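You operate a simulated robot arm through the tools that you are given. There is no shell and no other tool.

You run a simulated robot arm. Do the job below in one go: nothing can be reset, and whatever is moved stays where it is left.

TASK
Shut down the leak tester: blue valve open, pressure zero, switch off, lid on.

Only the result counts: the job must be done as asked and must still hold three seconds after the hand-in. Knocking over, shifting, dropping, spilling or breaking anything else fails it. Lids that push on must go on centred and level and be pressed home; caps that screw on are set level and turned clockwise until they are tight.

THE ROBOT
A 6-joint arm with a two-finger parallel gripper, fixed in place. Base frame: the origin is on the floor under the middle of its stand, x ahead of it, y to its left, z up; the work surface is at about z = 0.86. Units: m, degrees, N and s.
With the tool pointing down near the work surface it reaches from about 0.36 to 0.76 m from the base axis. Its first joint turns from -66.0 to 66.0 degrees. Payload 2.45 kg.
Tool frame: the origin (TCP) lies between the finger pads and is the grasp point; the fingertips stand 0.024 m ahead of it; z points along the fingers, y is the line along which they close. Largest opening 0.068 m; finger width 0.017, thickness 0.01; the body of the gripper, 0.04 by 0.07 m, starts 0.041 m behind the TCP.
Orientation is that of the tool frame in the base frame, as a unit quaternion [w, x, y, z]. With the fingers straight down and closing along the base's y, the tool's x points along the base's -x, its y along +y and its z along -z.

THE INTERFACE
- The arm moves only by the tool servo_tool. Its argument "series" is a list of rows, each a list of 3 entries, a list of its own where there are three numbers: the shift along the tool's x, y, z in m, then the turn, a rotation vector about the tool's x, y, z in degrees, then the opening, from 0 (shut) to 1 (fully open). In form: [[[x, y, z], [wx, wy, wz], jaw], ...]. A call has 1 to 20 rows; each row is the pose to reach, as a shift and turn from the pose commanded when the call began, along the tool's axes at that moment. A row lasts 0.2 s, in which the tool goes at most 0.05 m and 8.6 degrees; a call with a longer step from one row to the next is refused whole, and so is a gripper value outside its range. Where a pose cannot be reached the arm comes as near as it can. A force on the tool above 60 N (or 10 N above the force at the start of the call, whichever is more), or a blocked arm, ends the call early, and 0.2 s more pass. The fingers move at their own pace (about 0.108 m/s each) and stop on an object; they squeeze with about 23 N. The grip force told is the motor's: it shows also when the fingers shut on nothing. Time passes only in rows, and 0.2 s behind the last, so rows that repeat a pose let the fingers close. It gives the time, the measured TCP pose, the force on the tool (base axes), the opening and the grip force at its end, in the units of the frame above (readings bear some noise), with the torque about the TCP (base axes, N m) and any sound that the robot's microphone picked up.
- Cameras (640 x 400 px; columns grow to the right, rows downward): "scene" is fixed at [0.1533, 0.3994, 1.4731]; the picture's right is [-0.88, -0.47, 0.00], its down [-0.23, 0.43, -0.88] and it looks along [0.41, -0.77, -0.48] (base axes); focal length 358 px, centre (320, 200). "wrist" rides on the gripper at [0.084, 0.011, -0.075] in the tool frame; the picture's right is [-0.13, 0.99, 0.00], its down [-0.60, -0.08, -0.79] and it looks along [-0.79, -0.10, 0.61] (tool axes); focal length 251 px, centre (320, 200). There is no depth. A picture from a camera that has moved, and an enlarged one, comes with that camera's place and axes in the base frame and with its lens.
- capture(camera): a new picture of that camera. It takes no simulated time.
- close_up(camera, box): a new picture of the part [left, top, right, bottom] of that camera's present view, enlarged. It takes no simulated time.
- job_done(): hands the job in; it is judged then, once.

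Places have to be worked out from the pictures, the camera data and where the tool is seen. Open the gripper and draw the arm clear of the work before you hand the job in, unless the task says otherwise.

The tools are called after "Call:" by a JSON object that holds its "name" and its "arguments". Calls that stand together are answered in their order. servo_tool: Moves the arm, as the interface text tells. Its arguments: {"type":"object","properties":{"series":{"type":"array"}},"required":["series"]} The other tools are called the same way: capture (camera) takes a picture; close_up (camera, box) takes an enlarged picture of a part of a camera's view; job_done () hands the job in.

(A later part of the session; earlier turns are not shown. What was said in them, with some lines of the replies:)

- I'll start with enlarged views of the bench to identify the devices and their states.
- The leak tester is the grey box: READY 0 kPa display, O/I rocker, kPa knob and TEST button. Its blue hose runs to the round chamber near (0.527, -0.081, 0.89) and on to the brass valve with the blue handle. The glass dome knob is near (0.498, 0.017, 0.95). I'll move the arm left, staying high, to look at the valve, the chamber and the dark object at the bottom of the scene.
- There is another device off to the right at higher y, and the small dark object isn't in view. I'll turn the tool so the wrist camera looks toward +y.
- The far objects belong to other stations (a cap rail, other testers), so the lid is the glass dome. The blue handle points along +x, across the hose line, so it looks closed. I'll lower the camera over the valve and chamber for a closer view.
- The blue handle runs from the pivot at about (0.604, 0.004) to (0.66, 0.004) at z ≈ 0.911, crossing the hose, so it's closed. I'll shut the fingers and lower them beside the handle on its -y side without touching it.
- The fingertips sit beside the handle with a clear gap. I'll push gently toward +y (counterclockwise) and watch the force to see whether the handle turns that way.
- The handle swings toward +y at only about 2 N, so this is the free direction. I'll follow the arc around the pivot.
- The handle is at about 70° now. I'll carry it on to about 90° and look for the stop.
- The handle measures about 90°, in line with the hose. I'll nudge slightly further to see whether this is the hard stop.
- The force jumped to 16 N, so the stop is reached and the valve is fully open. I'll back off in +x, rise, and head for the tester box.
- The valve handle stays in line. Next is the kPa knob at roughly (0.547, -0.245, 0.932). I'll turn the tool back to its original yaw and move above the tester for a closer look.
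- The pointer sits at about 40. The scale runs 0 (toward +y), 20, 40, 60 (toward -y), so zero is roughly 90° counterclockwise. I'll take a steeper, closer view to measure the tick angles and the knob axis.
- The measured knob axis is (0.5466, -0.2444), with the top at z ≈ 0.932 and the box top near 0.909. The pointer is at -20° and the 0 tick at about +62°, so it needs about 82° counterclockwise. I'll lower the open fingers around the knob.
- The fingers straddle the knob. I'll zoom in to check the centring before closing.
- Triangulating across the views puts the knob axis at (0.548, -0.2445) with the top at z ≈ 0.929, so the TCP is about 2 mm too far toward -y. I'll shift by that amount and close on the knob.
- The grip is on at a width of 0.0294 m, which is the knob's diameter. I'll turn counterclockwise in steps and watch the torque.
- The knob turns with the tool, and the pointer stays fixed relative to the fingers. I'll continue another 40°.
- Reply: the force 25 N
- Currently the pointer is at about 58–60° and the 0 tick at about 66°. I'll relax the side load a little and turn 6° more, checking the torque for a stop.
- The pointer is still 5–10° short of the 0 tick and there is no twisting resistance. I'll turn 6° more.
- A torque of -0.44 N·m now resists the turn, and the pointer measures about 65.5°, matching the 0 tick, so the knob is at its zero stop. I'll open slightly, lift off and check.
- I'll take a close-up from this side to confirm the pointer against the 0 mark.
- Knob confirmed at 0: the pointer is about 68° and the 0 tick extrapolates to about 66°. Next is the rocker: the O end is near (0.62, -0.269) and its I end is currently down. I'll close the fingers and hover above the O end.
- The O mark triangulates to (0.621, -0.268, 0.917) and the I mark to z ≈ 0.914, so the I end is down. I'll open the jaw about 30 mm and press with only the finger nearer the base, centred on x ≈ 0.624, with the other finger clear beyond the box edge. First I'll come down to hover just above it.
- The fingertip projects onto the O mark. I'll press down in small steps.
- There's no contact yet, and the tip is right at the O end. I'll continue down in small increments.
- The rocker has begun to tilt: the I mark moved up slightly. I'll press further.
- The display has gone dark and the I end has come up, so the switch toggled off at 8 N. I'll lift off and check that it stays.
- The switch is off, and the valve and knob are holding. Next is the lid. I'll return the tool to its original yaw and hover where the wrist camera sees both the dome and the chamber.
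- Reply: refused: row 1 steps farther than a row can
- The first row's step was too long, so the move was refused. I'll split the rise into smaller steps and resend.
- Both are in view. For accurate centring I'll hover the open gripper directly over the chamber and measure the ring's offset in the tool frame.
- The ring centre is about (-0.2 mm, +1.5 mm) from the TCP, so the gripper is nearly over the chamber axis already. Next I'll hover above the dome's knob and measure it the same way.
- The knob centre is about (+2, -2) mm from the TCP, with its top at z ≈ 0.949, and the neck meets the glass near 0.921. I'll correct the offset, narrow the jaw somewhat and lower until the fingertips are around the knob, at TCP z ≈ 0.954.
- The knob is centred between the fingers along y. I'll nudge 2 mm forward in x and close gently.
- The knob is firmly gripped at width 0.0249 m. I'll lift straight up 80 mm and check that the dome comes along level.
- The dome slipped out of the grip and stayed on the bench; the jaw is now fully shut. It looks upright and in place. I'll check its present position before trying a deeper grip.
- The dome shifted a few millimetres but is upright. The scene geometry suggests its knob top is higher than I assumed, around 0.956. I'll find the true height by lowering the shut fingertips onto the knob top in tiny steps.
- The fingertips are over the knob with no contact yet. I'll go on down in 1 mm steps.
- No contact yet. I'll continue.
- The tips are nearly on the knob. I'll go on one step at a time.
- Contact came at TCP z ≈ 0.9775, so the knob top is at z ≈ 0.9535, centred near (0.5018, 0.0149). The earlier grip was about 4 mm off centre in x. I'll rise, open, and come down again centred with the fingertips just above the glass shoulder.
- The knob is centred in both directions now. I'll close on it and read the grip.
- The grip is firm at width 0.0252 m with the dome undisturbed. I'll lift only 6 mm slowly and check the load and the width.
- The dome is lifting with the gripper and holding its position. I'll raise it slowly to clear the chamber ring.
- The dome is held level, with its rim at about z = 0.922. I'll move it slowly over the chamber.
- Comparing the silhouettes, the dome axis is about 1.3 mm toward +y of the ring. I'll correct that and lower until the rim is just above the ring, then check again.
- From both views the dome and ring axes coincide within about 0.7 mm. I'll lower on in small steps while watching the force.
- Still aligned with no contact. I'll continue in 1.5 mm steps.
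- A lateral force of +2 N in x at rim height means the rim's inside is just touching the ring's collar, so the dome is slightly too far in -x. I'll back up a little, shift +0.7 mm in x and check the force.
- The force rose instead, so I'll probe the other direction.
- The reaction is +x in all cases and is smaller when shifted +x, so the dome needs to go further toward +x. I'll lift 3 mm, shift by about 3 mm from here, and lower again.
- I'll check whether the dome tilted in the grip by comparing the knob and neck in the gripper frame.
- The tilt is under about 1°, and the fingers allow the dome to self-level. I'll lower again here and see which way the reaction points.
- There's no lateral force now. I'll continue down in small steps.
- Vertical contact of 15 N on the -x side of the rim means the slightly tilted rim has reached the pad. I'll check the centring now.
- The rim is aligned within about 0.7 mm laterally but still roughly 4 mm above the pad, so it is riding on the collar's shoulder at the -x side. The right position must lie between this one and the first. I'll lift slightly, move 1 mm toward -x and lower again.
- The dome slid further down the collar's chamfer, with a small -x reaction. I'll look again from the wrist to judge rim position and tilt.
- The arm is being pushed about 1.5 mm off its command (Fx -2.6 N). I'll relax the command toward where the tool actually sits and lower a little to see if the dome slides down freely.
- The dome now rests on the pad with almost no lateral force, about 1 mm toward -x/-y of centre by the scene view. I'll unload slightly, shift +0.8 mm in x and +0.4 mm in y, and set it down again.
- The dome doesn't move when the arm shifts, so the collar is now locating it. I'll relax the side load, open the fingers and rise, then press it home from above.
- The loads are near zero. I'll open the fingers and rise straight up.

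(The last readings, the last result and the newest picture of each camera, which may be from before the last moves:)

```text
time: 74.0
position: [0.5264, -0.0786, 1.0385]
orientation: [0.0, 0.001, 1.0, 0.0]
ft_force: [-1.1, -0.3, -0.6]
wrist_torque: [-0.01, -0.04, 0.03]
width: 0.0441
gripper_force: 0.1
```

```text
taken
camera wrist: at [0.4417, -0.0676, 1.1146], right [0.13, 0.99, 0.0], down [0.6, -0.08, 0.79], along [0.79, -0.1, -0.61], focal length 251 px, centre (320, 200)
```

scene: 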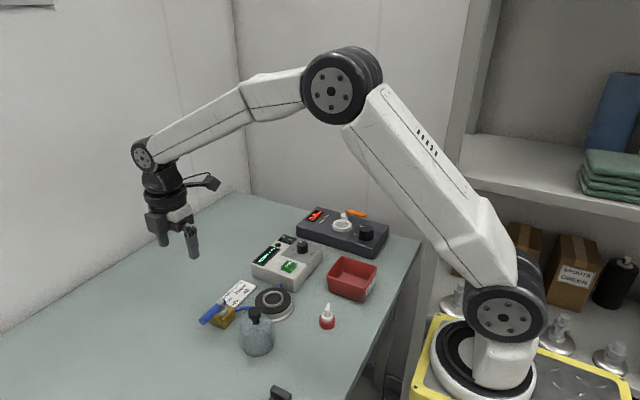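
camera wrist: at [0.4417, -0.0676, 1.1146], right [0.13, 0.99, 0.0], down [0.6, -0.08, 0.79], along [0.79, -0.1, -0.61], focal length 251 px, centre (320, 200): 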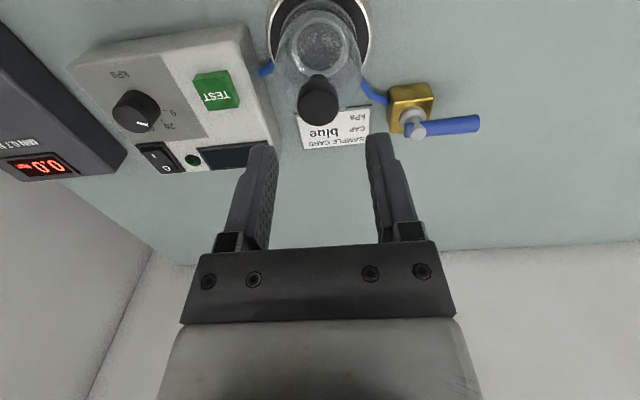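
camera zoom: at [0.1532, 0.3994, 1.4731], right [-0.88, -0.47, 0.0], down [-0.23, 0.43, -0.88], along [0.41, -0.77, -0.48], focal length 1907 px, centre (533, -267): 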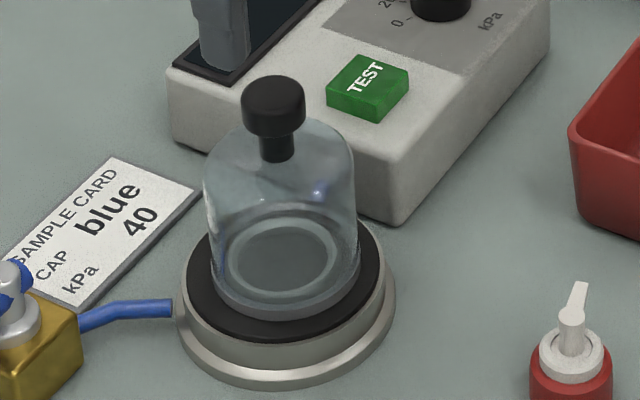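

The dome now stands upright and centred on the chamber pad. Before pressing it home I'll check where its knob lies relative to the tool.

Call:
{"name": "close_up", "arguments": {"camera": "wrist", "box": [230, 0, 410, 130]}}

Call:
{"name": "close_up", "arguments": {"camera": "wrist", "box": [260, 0, 380, 75]}}

```text
3.08 times, centred on (320, 65) of wrist
camera zoom: at [0.4417, -0.0676, 1.1146], right [0.13, 0.99, 0.0], down [0.6, -0.08, 0.79], along [0.79, -0.1, -0.61], focal length 774 px, centre (320, 615)
```

zoom: 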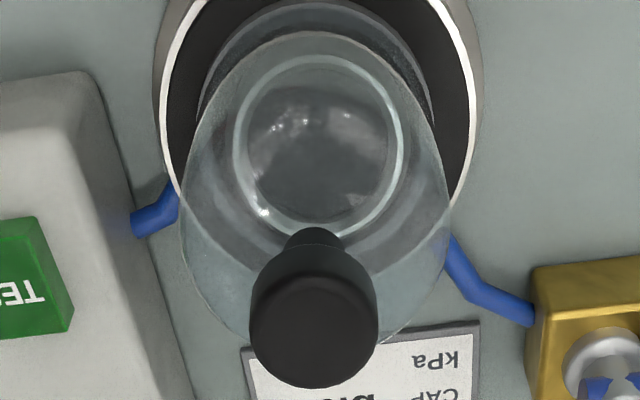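

```text
5.33 times, centred on (320, 38) of wrist
camera zoom: at [0.4417, -0.0676, 1.1146], right [0.13, 0.99, 0.0], down [0.6, -0.08, 0.79], along [0.79, -0.1, -0.61], focal length 1341 px, centre (320, 1067)
```

zoom: 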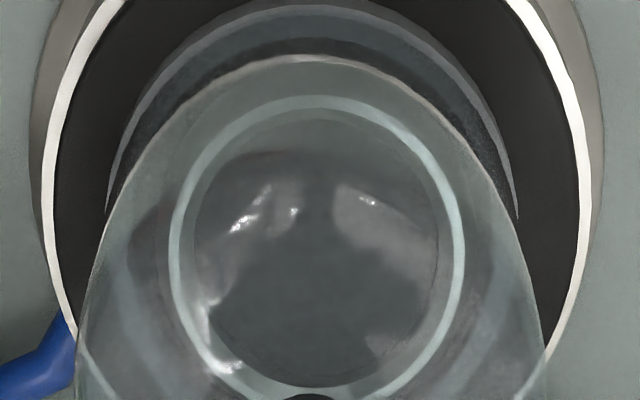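

The rim centre is within about 1 mm of the ring and pad centre. I'll shut the fingers, centre them over the knob and come down to press it home.

Call:
{"name": "servo_tool", "arguments": {"series": [[[-0.0015, -0.0012, 0], [0, 0, 0], 0.3], [[-0.0015, -0.0012, 0], [0, 0, 0], 0], [[-0.0015, -0.0012, 0], [0, 0, 0], 0], [[-0.0015, -0.0012, 0.02], [0, 0, 0], 0], [[-0.0015, -0.0012, 0.03], [0, 0, 0], 0], [[-0.0015, -0.0012, 0.033], [0, 0, 0], 0]]}}

Call:
{"name": "close_up", "arguments": {"camera": "scene", "box": [250, 250, 310, 300]}}

```text
time: 75.4
position: [0.5281, -0.0815, 1.0044]
orientation: [0.0, 0.0, 1.0, 0.0]
ft_force: [0.5, -0.3, -0.6]
wrist_torque: [0.02, -0.01, 0.0]
width: 0.0
gripper_force: 23.8
```

```text
8.00 times, centred on (280, 275) of scene
camera zoom: at [0.1533, 0.3994, 1.4731], right [-0.88, -0.47, 0.0], down [-0.23, 0.43, -0.88], along [0.41, -0.77, -0.48], focal length 2861 px, centre (640, -400)
```

zoom: 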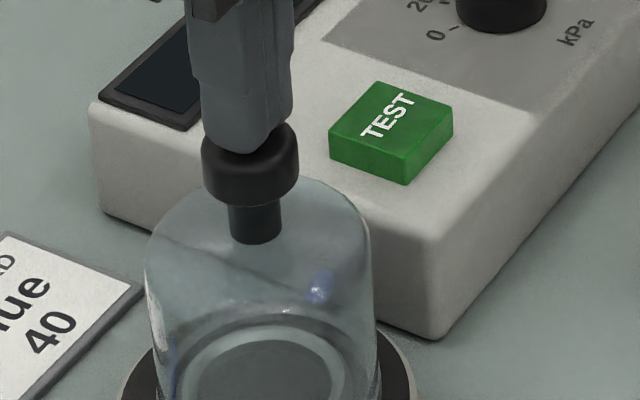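

The fingertips are centred right above the knob. I'll press down in small steps.

Call:
{"name": "servo_tool", "arguments": {"series": [[[0, 0, 0.001], [0, 0, 0], 0], [[0, 0, 0.002], [0, 0, 0], 0], [[0, 0, 0.003], [0, 0, 0], 0], [[0, 0, 0.004], [0, 0, 0], 0]]}}

```text
time: 76.4
position: [0.5276, -0.0815, 1.0024]
orientation: [0.002, 0.0, 1.0, 0.0]
ft_force: [-4.1, 0.4, 18.7]
wrist_torque: [-0.01, 0.14, 0.03]
width: 0.0
gripper_force: 22.8
```

Contact is at 18.7 N. I'll press a little further to see whether it moves or is already solid.

Call:
{"name": "servo_tool", "arguments": {"series": [[[0, 0, 0.001], [0, 0, 0], 0], [[0, 0, 0.002], [0, 0, 0], 0], [[0, 0, 0.002], [0, 0, 0], 0]]}}

Call:
{"name": "close_up", "arguments": {"camera": "scene", "box": [258, 285, 298, 315]}}

Call:
{"name": "close_up", "arguments": {"camera": "scene", "box": [235, 250, 325, 325]}}

```text
time: 77.2
position: [0.529, -0.0808, 1.0006]
orientation: [0.004, 0.0, 1.0, -0.001]
ft_force: [-11.2, 5.1, 52.6]
wrist_torque: [0.1, 0.4, 0.03]
width: 0.0001
gripper_force: 23.0
```

```text
13.33 times, centred on (278, 300) of scene
camera zoom: at [0.152, 0.3997, 1.4731], right [-0.88, -0.47, 0.0], down [-0.23, 0.43, -0.88], along [0.41, -0.77, -0.48], focal length 4768 px, centre (880, -1133)
```

zoom: 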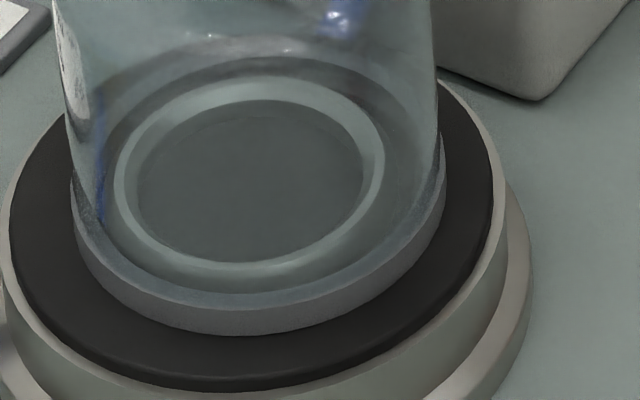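

```text
5.33 times, centred on (280, 288) of scene
camera zoom: at [0.152, 0.3997, 1.4731], right [-0.88, -0.47, 0.0], down [-0.23, 0.43, -0.88], along [0.41, -0.77, -0.48], focal length 1907 px, centre (533, -267)
```

zoom: 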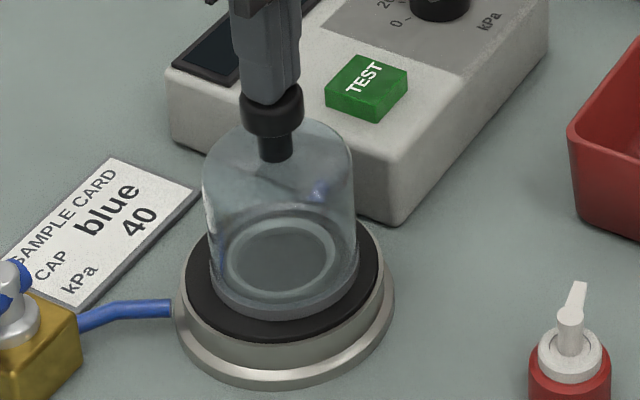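

It's solid at 52 N with no further travel. I'll back off and take clear views to check seating, level and centring.

Call:
{"name": "servo_tool", "arguments": {"series": [[[0, 0, -0.004], [0, 0, 0], 0], [[0, 0, -0.03], [0, 0, 0], 0], [[0, 0, -0.07], [0, 0, 0], 0.5], [[0, 0, -0.1], [0, 0, 0], 1], [[0.02, 0, -0.1], [0, 0, 0], 1], [[0.02, 0, -0.1], [0, 0, 0], 1]]}}

Call:
{"name": "close_up", "arguments": {"camera": "wrist", "box": [250, 0, 390, 100]}}

Call:
{"name": "close_up", "arguments": {"camera": "scene", "box": [255, 280, 305, 320]}}

Call:
{"name": "close_up", "arguments": {"camera": "scene", "box": [245, 255, 315, 325]}}

```text
time: 78.6
position: [0.5088, -0.0817, 1.0995]
orientation: [0.0, 0.001, 1.0, 0.0]
ft_force: [0.3, -0.4, -0.1]
wrist_torque: [-0.02, 0.02, -0.01]
width: 0.0679
gripper_force: 0.0
```

```text
4.00 times, centred on (320, 50) of wrist
camera zoom: at [0.4249, -0.0701, 1.1753], right [0.13, 0.99, 0.0], down [0.6, -0.08, 0.79], along [0.79, -0.1, -0.61], focal length 1006 px, centre (320, 800)
```

zoom: 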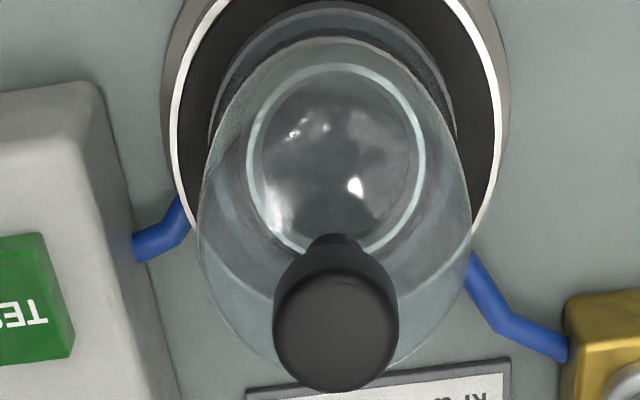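

```text
10.00 times, centred on (280, 300) of scene
camera zoom: at [0.1532, 0.3994, 1.4731], right [-0.88, -0.47, 0.0], down [-0.23, 0.43, -0.88], along [0.41, -0.77, -0.48], focal length 3576 px, centre (720, -800)
```

zoom: 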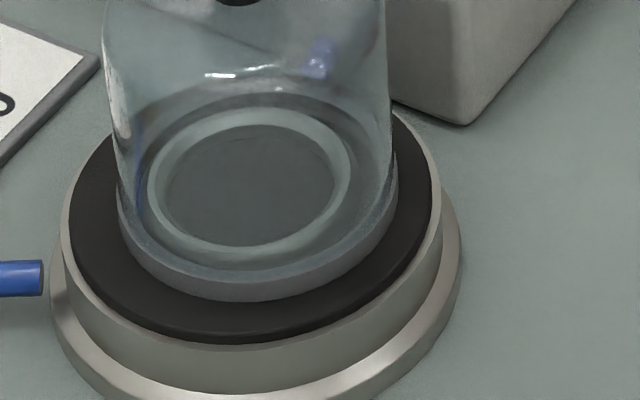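

```text
5.71 times, centred on (280, 290) of scene
camera zoom: at [0.1532, 0.3994, 1.4731], right [-0.88, -0.47, 0.0], down [-0.23, 0.43, -0.88], along [0.41, -0.77, -0.48], focal length 2043 px, centre (549, -314)
```

zoom: 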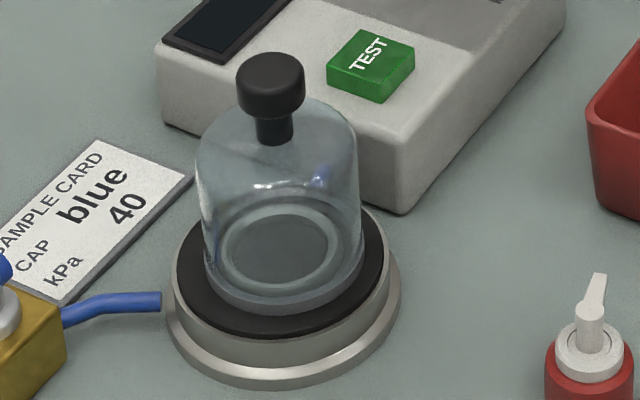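

The dome is seated flat on the pad and upright, but it sits about 1.5 mm toward -x and 0.8 mm toward -y of centre. I'll re-grip the knob, lift it a few millimetres and correct this.

Call:
{"name": "servo_tool", "arguments": {"series": [[[-0.0186, 0.0007, 0.0], [0, 0, 0], 0.8], [[-0.0186, 0.0007, 0.04], [0, 0, 0], 0.65], [[-0.0186, 0.0007, 0.08], [0, 0, 0], 0.65], [[-0.0186, 0.0007, 0.105], [0, 0, 0], 0.65], [[-0.0186, 0.0007, 0.115], [0, 0, 0], 0.65], [[-0.0186, 0.0007, 0.1208], [0, 0, 0], 0.65], [[-0.0186, 0.0007, 0.1208], [0, 0, 0], 0.65]]}}

Call:
{"name": "close_up", "arguments": {"camera": "wrist", "box": [240, 80, 400, 240]}}

Call:
{"name": "close_up", "arguments": {"camera": "scene", "box": [245, 255, 315, 325]}}

```text
time: 80.2
position: [0.5274, -0.0818, 0.9788]
orientation: [0.0, 0.0, 1.0, -0.001]
ft_force: [-0.8, -0.4, -0.1]
wrist_torque: [0.0, -0.02, -0.01]
width: 0.0442
gripper_force: 0.1
```

```text
2.50 times, centred on (320, 160) of wrist
camera zoom: at [0.4421, -0.0697, 1.0541], right [0.13, 0.99, 0.0], down [0.6, -0.08, 0.79], along [0.79, -0.1, -0.61], focal length 629 px, centre (320, 300)
```

zoom: 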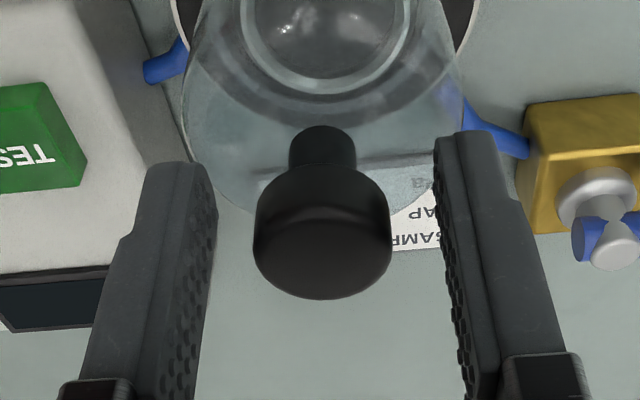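

```text
5.71 times, centred on (280, 290) of scene
camera zoom: at [0.1533, 0.3994, 1.4731], right [-0.88, -0.47, 0.0], down [-0.23, 0.43, -0.88], along [0.41, -0.77, -0.48], focal length 2043 px, centre (549, -314)
```

zoom: 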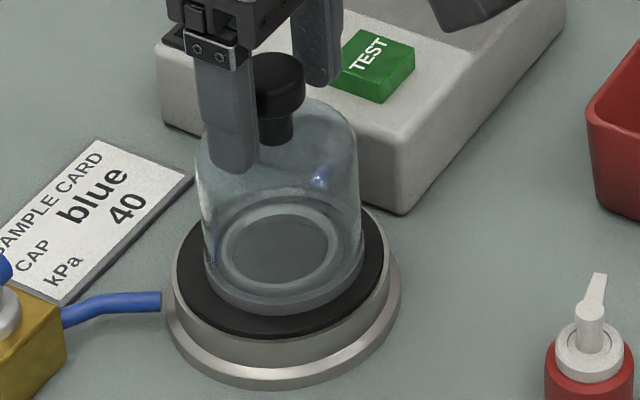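

The knob is well centred between the fingers. I'll close and lift 4 mm gently.

Call:
{"name": "servo_tool", "arguments": {"series": [[[0, 0.0003, 0], [0, 0, 0], 0.5], [[0, 0.0003, 0], [0, 0, 0], 0.4], [[0, 0.0003, 0], [0, 0, 0], 0.2], [[0, 0.0003, 0], [0, 0, 0], 0], [[0, 0.0003, 0], [0, 0, 0], 0], [[0, 0.0003, -0.001], [0, 0, 0], 0], [[0, 0.0003, -0.002], [0, 0, 0], 0], [[0, 0.0003, -0.003], [0, 0, 0], 0], [[0, 0.0003, -0.004], [0, 0, 0], 0], [[0, 0.0003, -0.004], [0, 0, 0], 0]]}}

Call:
{"name": "close_up", "arguments": {"camera": "scene", "box": [258, 285, 298, 315]}}

Call:
{"name": "close_up", "arguments": {"camera": "wrist", "box": [230, 0, 410, 140]}}

```text
time: 82.4
position: [0.5278, -0.0803, 0.9819]
orientation: [0.0, 0.0, 1.0, 0.0]
ft_force: [0.0, -0.2, -1.0]
wrist_torque: [0.01, 0.0, 0.0]
width: 0.0249
gripper_force: 23.0
```

```text
13.33 times, centred on (278, 300) of scene
camera zoom: at [0.1533, 0.3994, 1.4731], right [-0.88, -0.47, 0.0], down [-0.23, 0.43, -0.88], along [0.41, -0.77, -0.48], focal length 4768 px, centre (880, -1133)
```

zoom: 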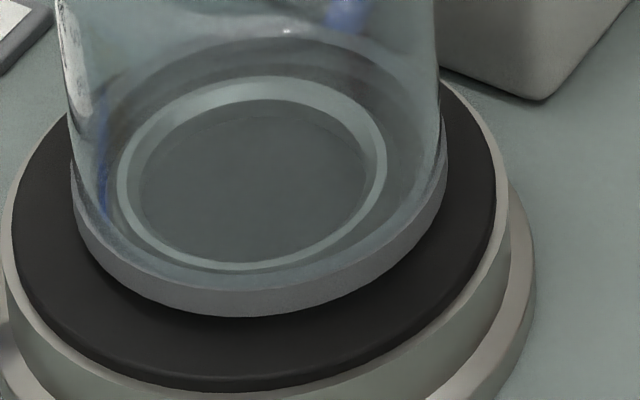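

```text
2.86 times, centred on (320, 70) of wrist
camera zoom: at [0.4428, -0.0696, 1.0579], right [0.13, 0.99, 0.0], down [0.6, -0.08, 0.79], along [0.79, -0.1, -0.61], focal length 718 px, centre (320, 571)
```

zoom: 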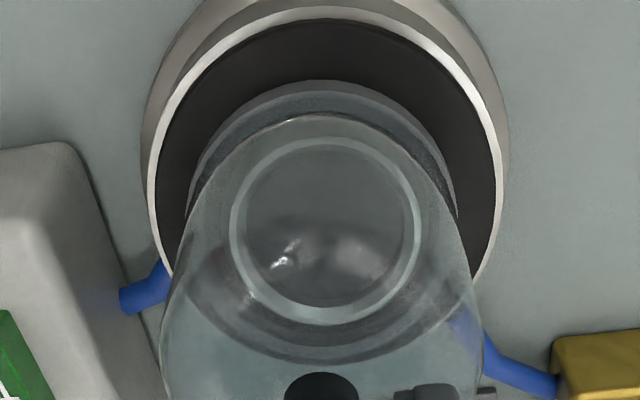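

Lifted cleanly by 4 mm. Both views put the dome about 0.9 mm toward -x and 0.9 mm toward -y. I'll apply that correction and recheck before lowering.

Call:
{"name": "servo_tool", "arguments": {"series": [[[-0.0005, 0.0005, 0], [0, 0, 0], 0], [[-0.0009, 0.0009, 0], [0, 0, 0], 0], [[-0.0009, 0.0009, 0], [0, 0, 0], 0]]}}

Call:
{"name": "close_up", "arguments": {"camera": "scene", "box": [258, 285, 298, 315]}}

Call:
{"name": "close_up", "arguments": {"camera": "wrist", "box": [230, 0, 410, 140]}}

```text
time: 83.2
position: [0.527, -0.0801, 0.9822]
orientation: [0.0, 0.0, 1.0, 0.0]
ft_force: [-0.1, -1.2, 0.1]
wrist_torque: [-0.01, 0.01, -0.01]
width: 0.0249
gripper_force: 23.1
```

```text
13.33 times, centred on (278, 300) of scene
camera zoom: at [0.1533, 0.3994, 1.4731], right [-0.88, -0.47, 0.0], down [-0.23, 0.43, -0.88], along [0.41, -0.77, -0.48], focal length 4768 px, centre (880, -1133)
```

zoom: 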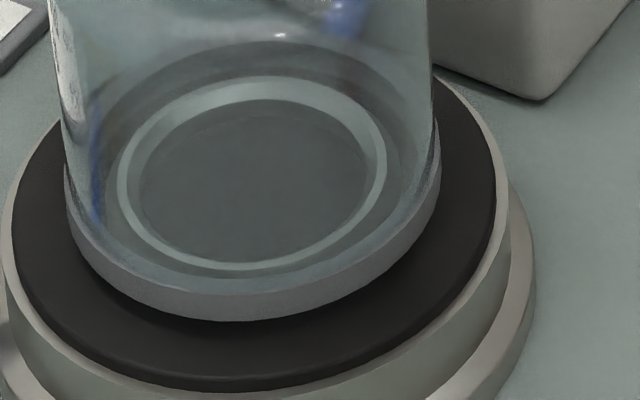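

```text
2.86 times, centred on (320, 70) of wrist
camera zoom: at [0.4434, -0.0684, 1.0578], right [0.13, 0.99, 0.0], down [0.6, -0.08, 0.79], along [0.79, -0.1, -0.61], focal length 718 px, centre (320, 571)
```

zoom: 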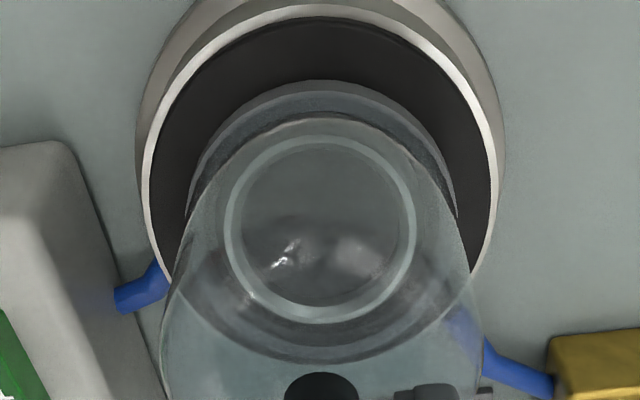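

Aligned now: the scene shows the dome at 253 px against a target of 252, and the wrist view agrees within 0.3 mm. I'll lower it straight down.

Call:
{"name": "servo_tool", "arguments": {"series": [[[0, 0, 0.001], [0, 0, 0], 0], [[0, 0, 0.002], [0, 0, 0], 0], [[0, 0, 0.003], [0, 0, 0], 0], [[0, 0, 0.003], [0, 0, 0], 0]]}}

Call:
{"name": "close_up", "arguments": {"camera": "scene", "box": [258, 285, 298, 315]}}

```text
time: 84.2
position: [0.5271, -0.079, 0.9785]
orientation: [0.0, 0.0, 1.0, 0.0]
ft_force: [0.0, 0.1, 0.6]
wrist_torque: [-0.02, -0.02, 0.01]
width: 0.0247
gripper_force: 22.9
```

```text
13.33 times, centred on (278, 300) of scene
camera zoom: at [0.1533, 0.3994, 1.4731], right [-0.88, -0.47, 0.0], down [-0.23, 0.43, -0.88], along [0.41, -0.77, -0.48], focal length 4768 px, centre (880, -1133)
```

zoom: 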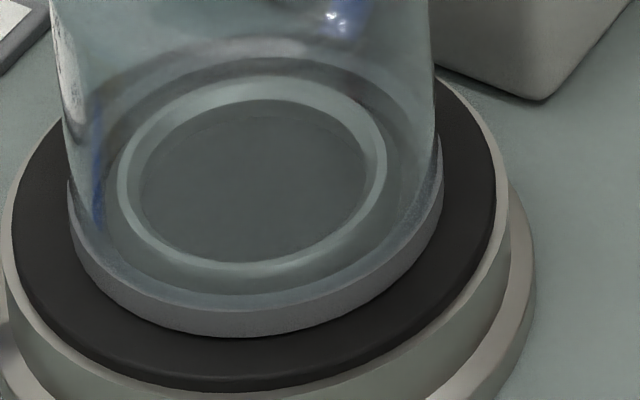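

Call:
{"name": "servo_tool", "arguments": {"series": [[[0, 0, 0.0007], [0, 0, 0], 0], [[0, 0, 0.0014], [0, 0, 0], 0], [[0, 0, 0.0014], [0, 0, 0], 0]]}}

Call:
{"name": "close_up", "arguments": {"camera": "scene", "box": [258, 285, 298, 315]}}

```text
time: 85.0
position: [0.5272, -0.0791, 0.9785]
orientation: [0.0, 0.001, 1.0, 0.0]
ft_force: [-2.7, 0.3, 9.2]
wrist_torque: [0.03, 0.25, 0.01]
width: 0.0248
gripper_force: 22.7
```

```text
13.33 times, centred on (278, 300) of scene
camera zoom: at [0.153, 0.3995, 1.4731], right [-0.88, -0.47, 0.0], down [-0.23, 0.43, -0.88], along [0.41, -0.77, -0.48], focal length 4768 px, centre (880, -1133)
```

zoom: 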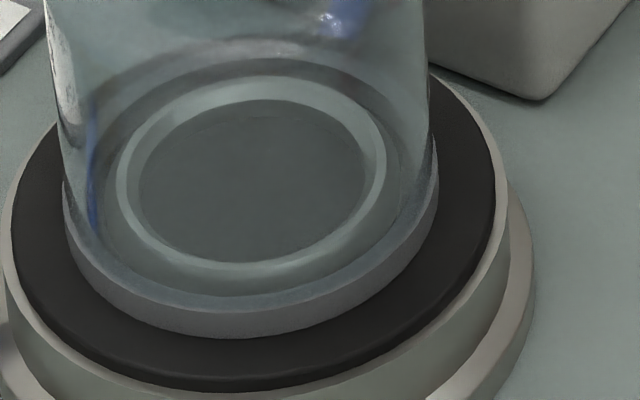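

It's level contact at 9 N, well centred. I'll relax the small side load and release.

Call:
{"name": "servo_tool", "arguments": {"series": [[[0.0004, 0, -0.0005], [0, 0, 0], 0], [[0.0004, 0, -0.0005], [0, 0, 0], 0]]}}

Call:
{"name": "close_up", "arguments": {"camera": "scene", "box": [258, 285, 298, 315]}}

```text
time: 85.6
position: [0.5276, -0.0793, 0.9781]
orientation: [0.0, 0.0, 1.0, 0.0]
ft_force: [-0.3, 0.0, 1.5]
wrist_torque: [-0.02, -0.12, -0.03]
width: 0.0248
gripper_force: 23.2
```

```text
13.33 times, centred on (278, 300) of scene
camera zoom: at [0.1532, 0.3994, 1.4731], right [-0.88, -0.47, 0.0], down [-0.23, 0.43, -0.88], along [0.41, -0.77, -0.48], focal length 4768 px, centre (880, -1133)
```

zoom: 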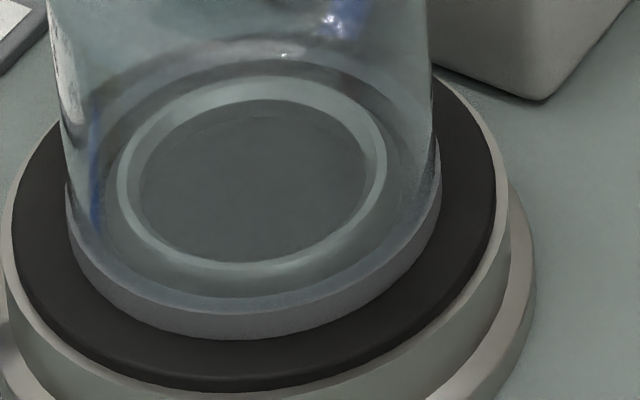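

The dome and pad centres coincide and the loads are near zero. I'll open and rise.

Call:
{"name": "servo_tool", "arguments": {"series": [[[0, 0, 0], [0, 0, 0], 0.42], [[0, 0, 0], [0, 0, 0], 0.5], [[0, 0, 0], [0, 0, 0], 0.62], [[0, 0, 0], [0, 0, 0], 0.65], [[0, 0, -0.01], [0, 0, 0], 0.65], [[0, 0, -0.03], [0, 0, 0], 0.65], [[0, 0, -0.06], [0, 0, 0], 0.65], [[0, 0, -0.06], [0, 0, 0], 0.65]]}}

Call:
{"name": "close_up", "arguments": {"camera": "scene", "box": [258, 285, 298, 315]}}

Call:
{"name": "close_up", "arguments": {"camera": "wrist", "box": [230, 0, 410, 130]}}

```text
time: 87.4
position: [0.5288, -0.078, 1.0368]
orientation: [0.0, 0.0, 1.0, 0.0]
ft_force: [0.0, 0.1, -0.6]
wrist_torque: [-0.03, -0.05, 0.02]
width: 0.0441
gripper_force: 0.0
```

```text
13.33 times, centred on (278, 300) of scene
camera zoom: at [0.1532, 0.3994, 1.4731], right [-0.88, -0.47, 0.0], down [-0.23, 0.43, -0.88], along [0.41, -0.77, -0.48], focal length 4768 px, centre (880, -1133)
```

zoom: 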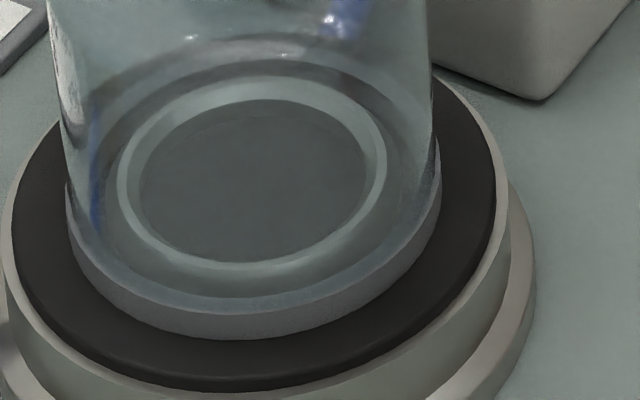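

```text
3.08 times, centred on (320, 65) of wrist
camera zoom: at [0.4441, -0.0677, 1.1132], right [0.13, 0.99, 0.0], down [0.6, -0.08, 0.79], along [0.79, -0.1, -0.61], focal length 774 px, centre (320, 615)
```

zoom: 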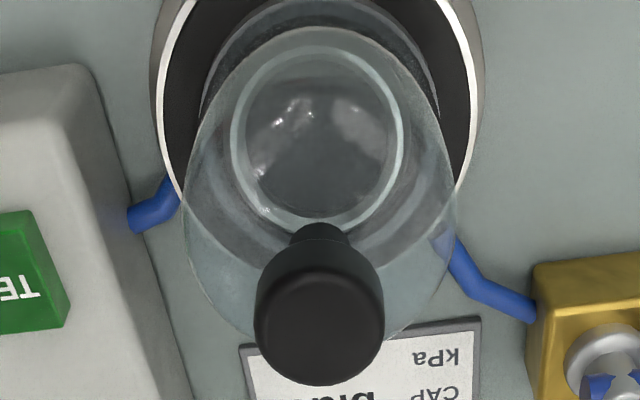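

The dome is centred within about 0.5 mm. I'll shut the fingers and press it home from above again.

Call:
{"name": "servo_tool", "arguments": {"series": [[[0, 0, 0], [0, 0, 0], 0.2], [[0, 0, 0], [0, 0, 0], 0], [[0, 0, 0], [0, 0, 0], 0], [[0, 0, 0.02], [0, 0, 0], 0], [[0, 0, 0.03], [0, 0, 0], 0], [[0, 0, 0.034], [0, 0, 0], 0], [[0, 0, 0.036], [0, 0, 0], 0], [[0, 0, 0.037], [0, 0, 0], 0]]}}

```text
time: 89.2
position: [0.5279, -0.0796, 1.0018]
orientation: [0.002, 0.0, 1.0, 0.0]
ft_force: [-4.6, 3.4, 19.9]
wrist_torque: [0.05, 0.13, 0.0]
width: 0.0
gripper_force: 22.6
```

It's at 20 N. I'll press a bit harder, hold, then release.

Call:
{"name": "servo_tool", "arguments": {"series": [[[0, 0, 0.0007], [0, 0, 0], 0], [[0, 0, 0.0013], [0, 0, 0], 0], [[0, 0, 0.0013], [0, 0, 0], 0]]}}

Call:
{"name": "close_up", "arguments": {"camera": "scene", "box": [258, 285, 298, 315]}}

```text
time: 90.0
position: [0.5285, -0.08, 1.0026]
orientation: [0.002, 0.0, 1.0, -0.001]
ft_force: [-11.2, 6.2, 47.6]
wrist_torque: [0.19, 0.36, 0.01]
width: 0.0
gripper_force: 22.9
```

```text
13.33 times, centred on (278, 300) of scene
camera zoom: at [0.1521, 0.3998, 1.4731], right [-0.88, -0.47, 0.0], down [-0.23, 0.43, -0.88], along [0.41, -0.77, -0.48], focal length 4768 px, centre (880, -1133)
```

zoom: 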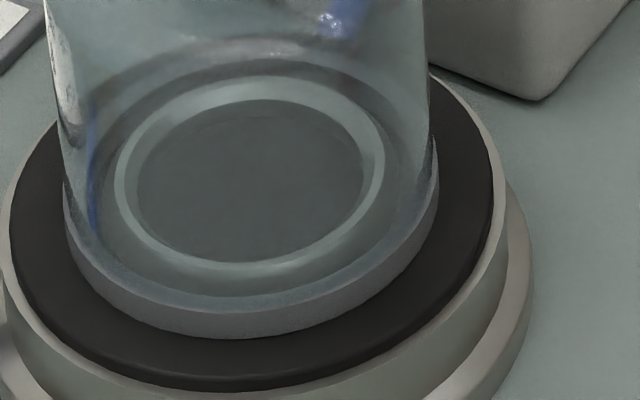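

It's solid at 48 N with the rim flush and centred. I'll draw the arm up and clear, open the gripper and make a last check of everything.

Call:
{"name": "servo_tool", "arguments": {"series": [[[0, 0, -0.005], [0, 0, 0], 0], [[0, 0, -0.03], [0, 0, 0], 0], [[0, 0, -0.07], [0, 0, 0], 0.3], [[0, 0, -0.11], [0, 0, 0], 1], [[0.01, 0.0, -0.15], [0, 0, 0], 1], [[0.04, 0.0, -0.18], [0, 0, 0], 1], [[0.08, 0.0, -0.2], [0, 0, 0], 1], [[0.11, 0.0, -0.22], [0, 0, 0], 1], [[0.11, 0.0, -0.22], [0, 0, 0], 1]]}}

Call:
{"name": "capture", "arguments": {"camera": "scene"}}

Call:
{"name": "close_up", "arguments": {"camera": "scene", "box": [180, 210, 350, 340]}}

Call:
{"name": "close_up", "arguments": {"camera": "scene", "box": [245, 255, 315, 325]}}

Call:
{"name": "capture", "arguments": {"camera": "wrist"}}

```text
time: 92.0
position: [0.4182, -0.0791, 1.2179]
orientation: [-0.001, 0.0, 1.0, 0.0]
ft_force: [0.9, -0.4, 0.2]
wrist_torque: [0.01, -0.02, -0.02]
width: 0.0678
gripper_force: 0.1
```

```text
taken
```

scene: 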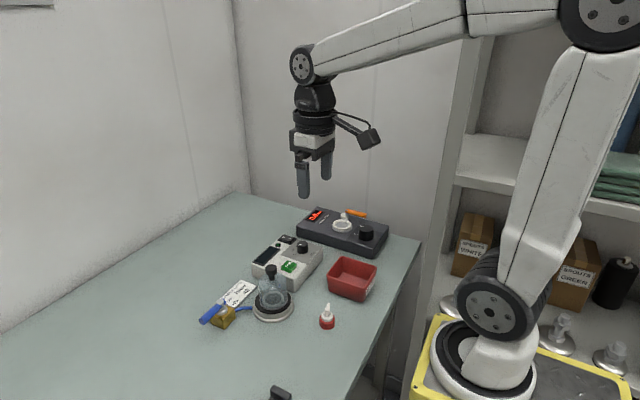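

```text
3.08 times, centred on (265, 275) of scene
camera zoom: at [0.1532, 0.3994, 1.4731], right [-0.88, -0.47, 0.0], down [-0.23, 0.43, -0.88], along [0.41, -0.77, -0.48], focal length 1100 px, centre (489, -31)
```

zoom: 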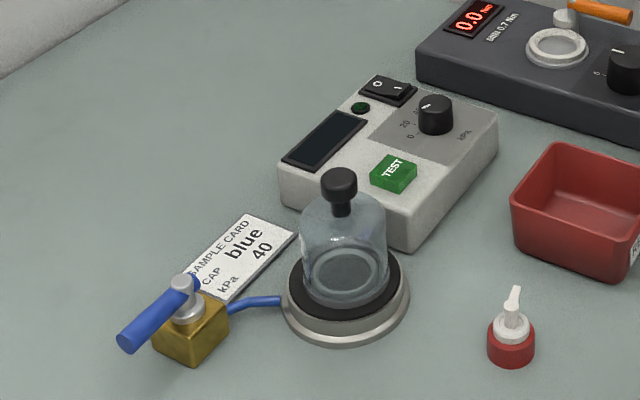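

```text
5.71 times, centred on (280, 290) of scene
camera zoom: at [0.1532, 0.3994, 1.4731], right [-0.88, -0.47, 0.0], down [-0.23, 0.43, -0.88], along [0.41, -0.77, -0.48], focal length 2043 px, centre (549, -314)
```

zoom: 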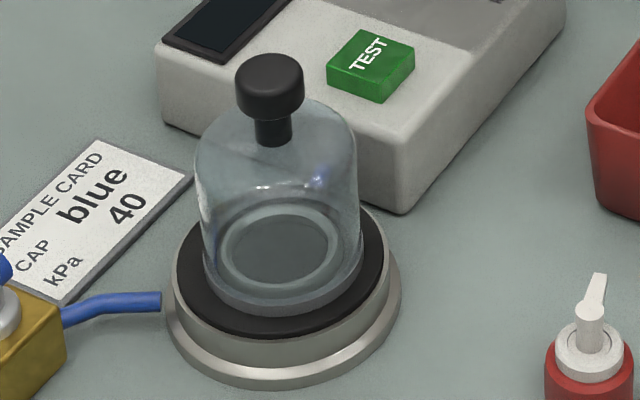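

```text
taken
camera wrist: at [0.3335, -0.0685, 1.2949], right [0.13, 0.99, 0.0], down [0.6, -0.08, 0.79], along [0.79, -0.1, -0.61], focal length 251 px, centre (320, 200)
```

wrist: 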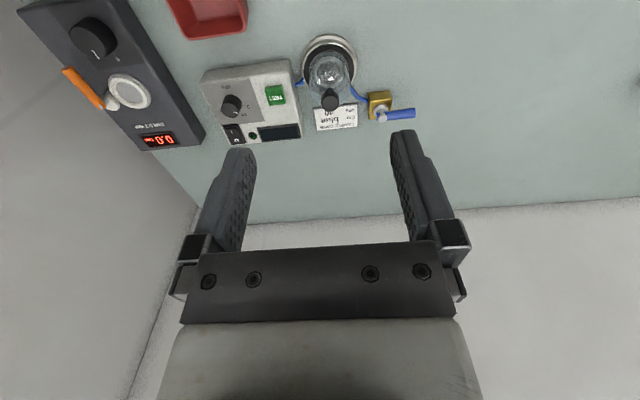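

All four conditions hold:
- **Blue valve:** the handle is in line with the hose, so it's open.
- **Pressure knob:** it points at 0.
- **Switch:** the O end is down and the display is dark.
- **Lid:** the dome sits level and centred on the chamber.

The arm is clear and the gripper is open, so I'm handing in.

Call:
{"name": "job_done", "arguments": {}}

```text
The job is handed in.
```

I shut down the leak tester and handed the job in. In my last camera check, all four conditions held:

- **Blue valve:** open. I turned the handle 90° to its stop, so it now lies in line with the hose.
- **Pressure:** the kPa knob is at its zero stop, with the pointer on 0.
- **Switch:** off. The O end is down and the display is dark.
- **Lid:** the glass dome is on the chamber, level and within about 0.5 mm of centre. I pressed it down with about 48 N and it moved no further.

The dome slipped out of the grip on the first lift. It stayed upright on the bench and shifted a few millimetres before I picked it up again. I also set it down twice, because the first placement was about 1.7 mm off centre.

I saw nothing else on the bench knocked over or moved. The gripper is open and the arm is clear of the work.
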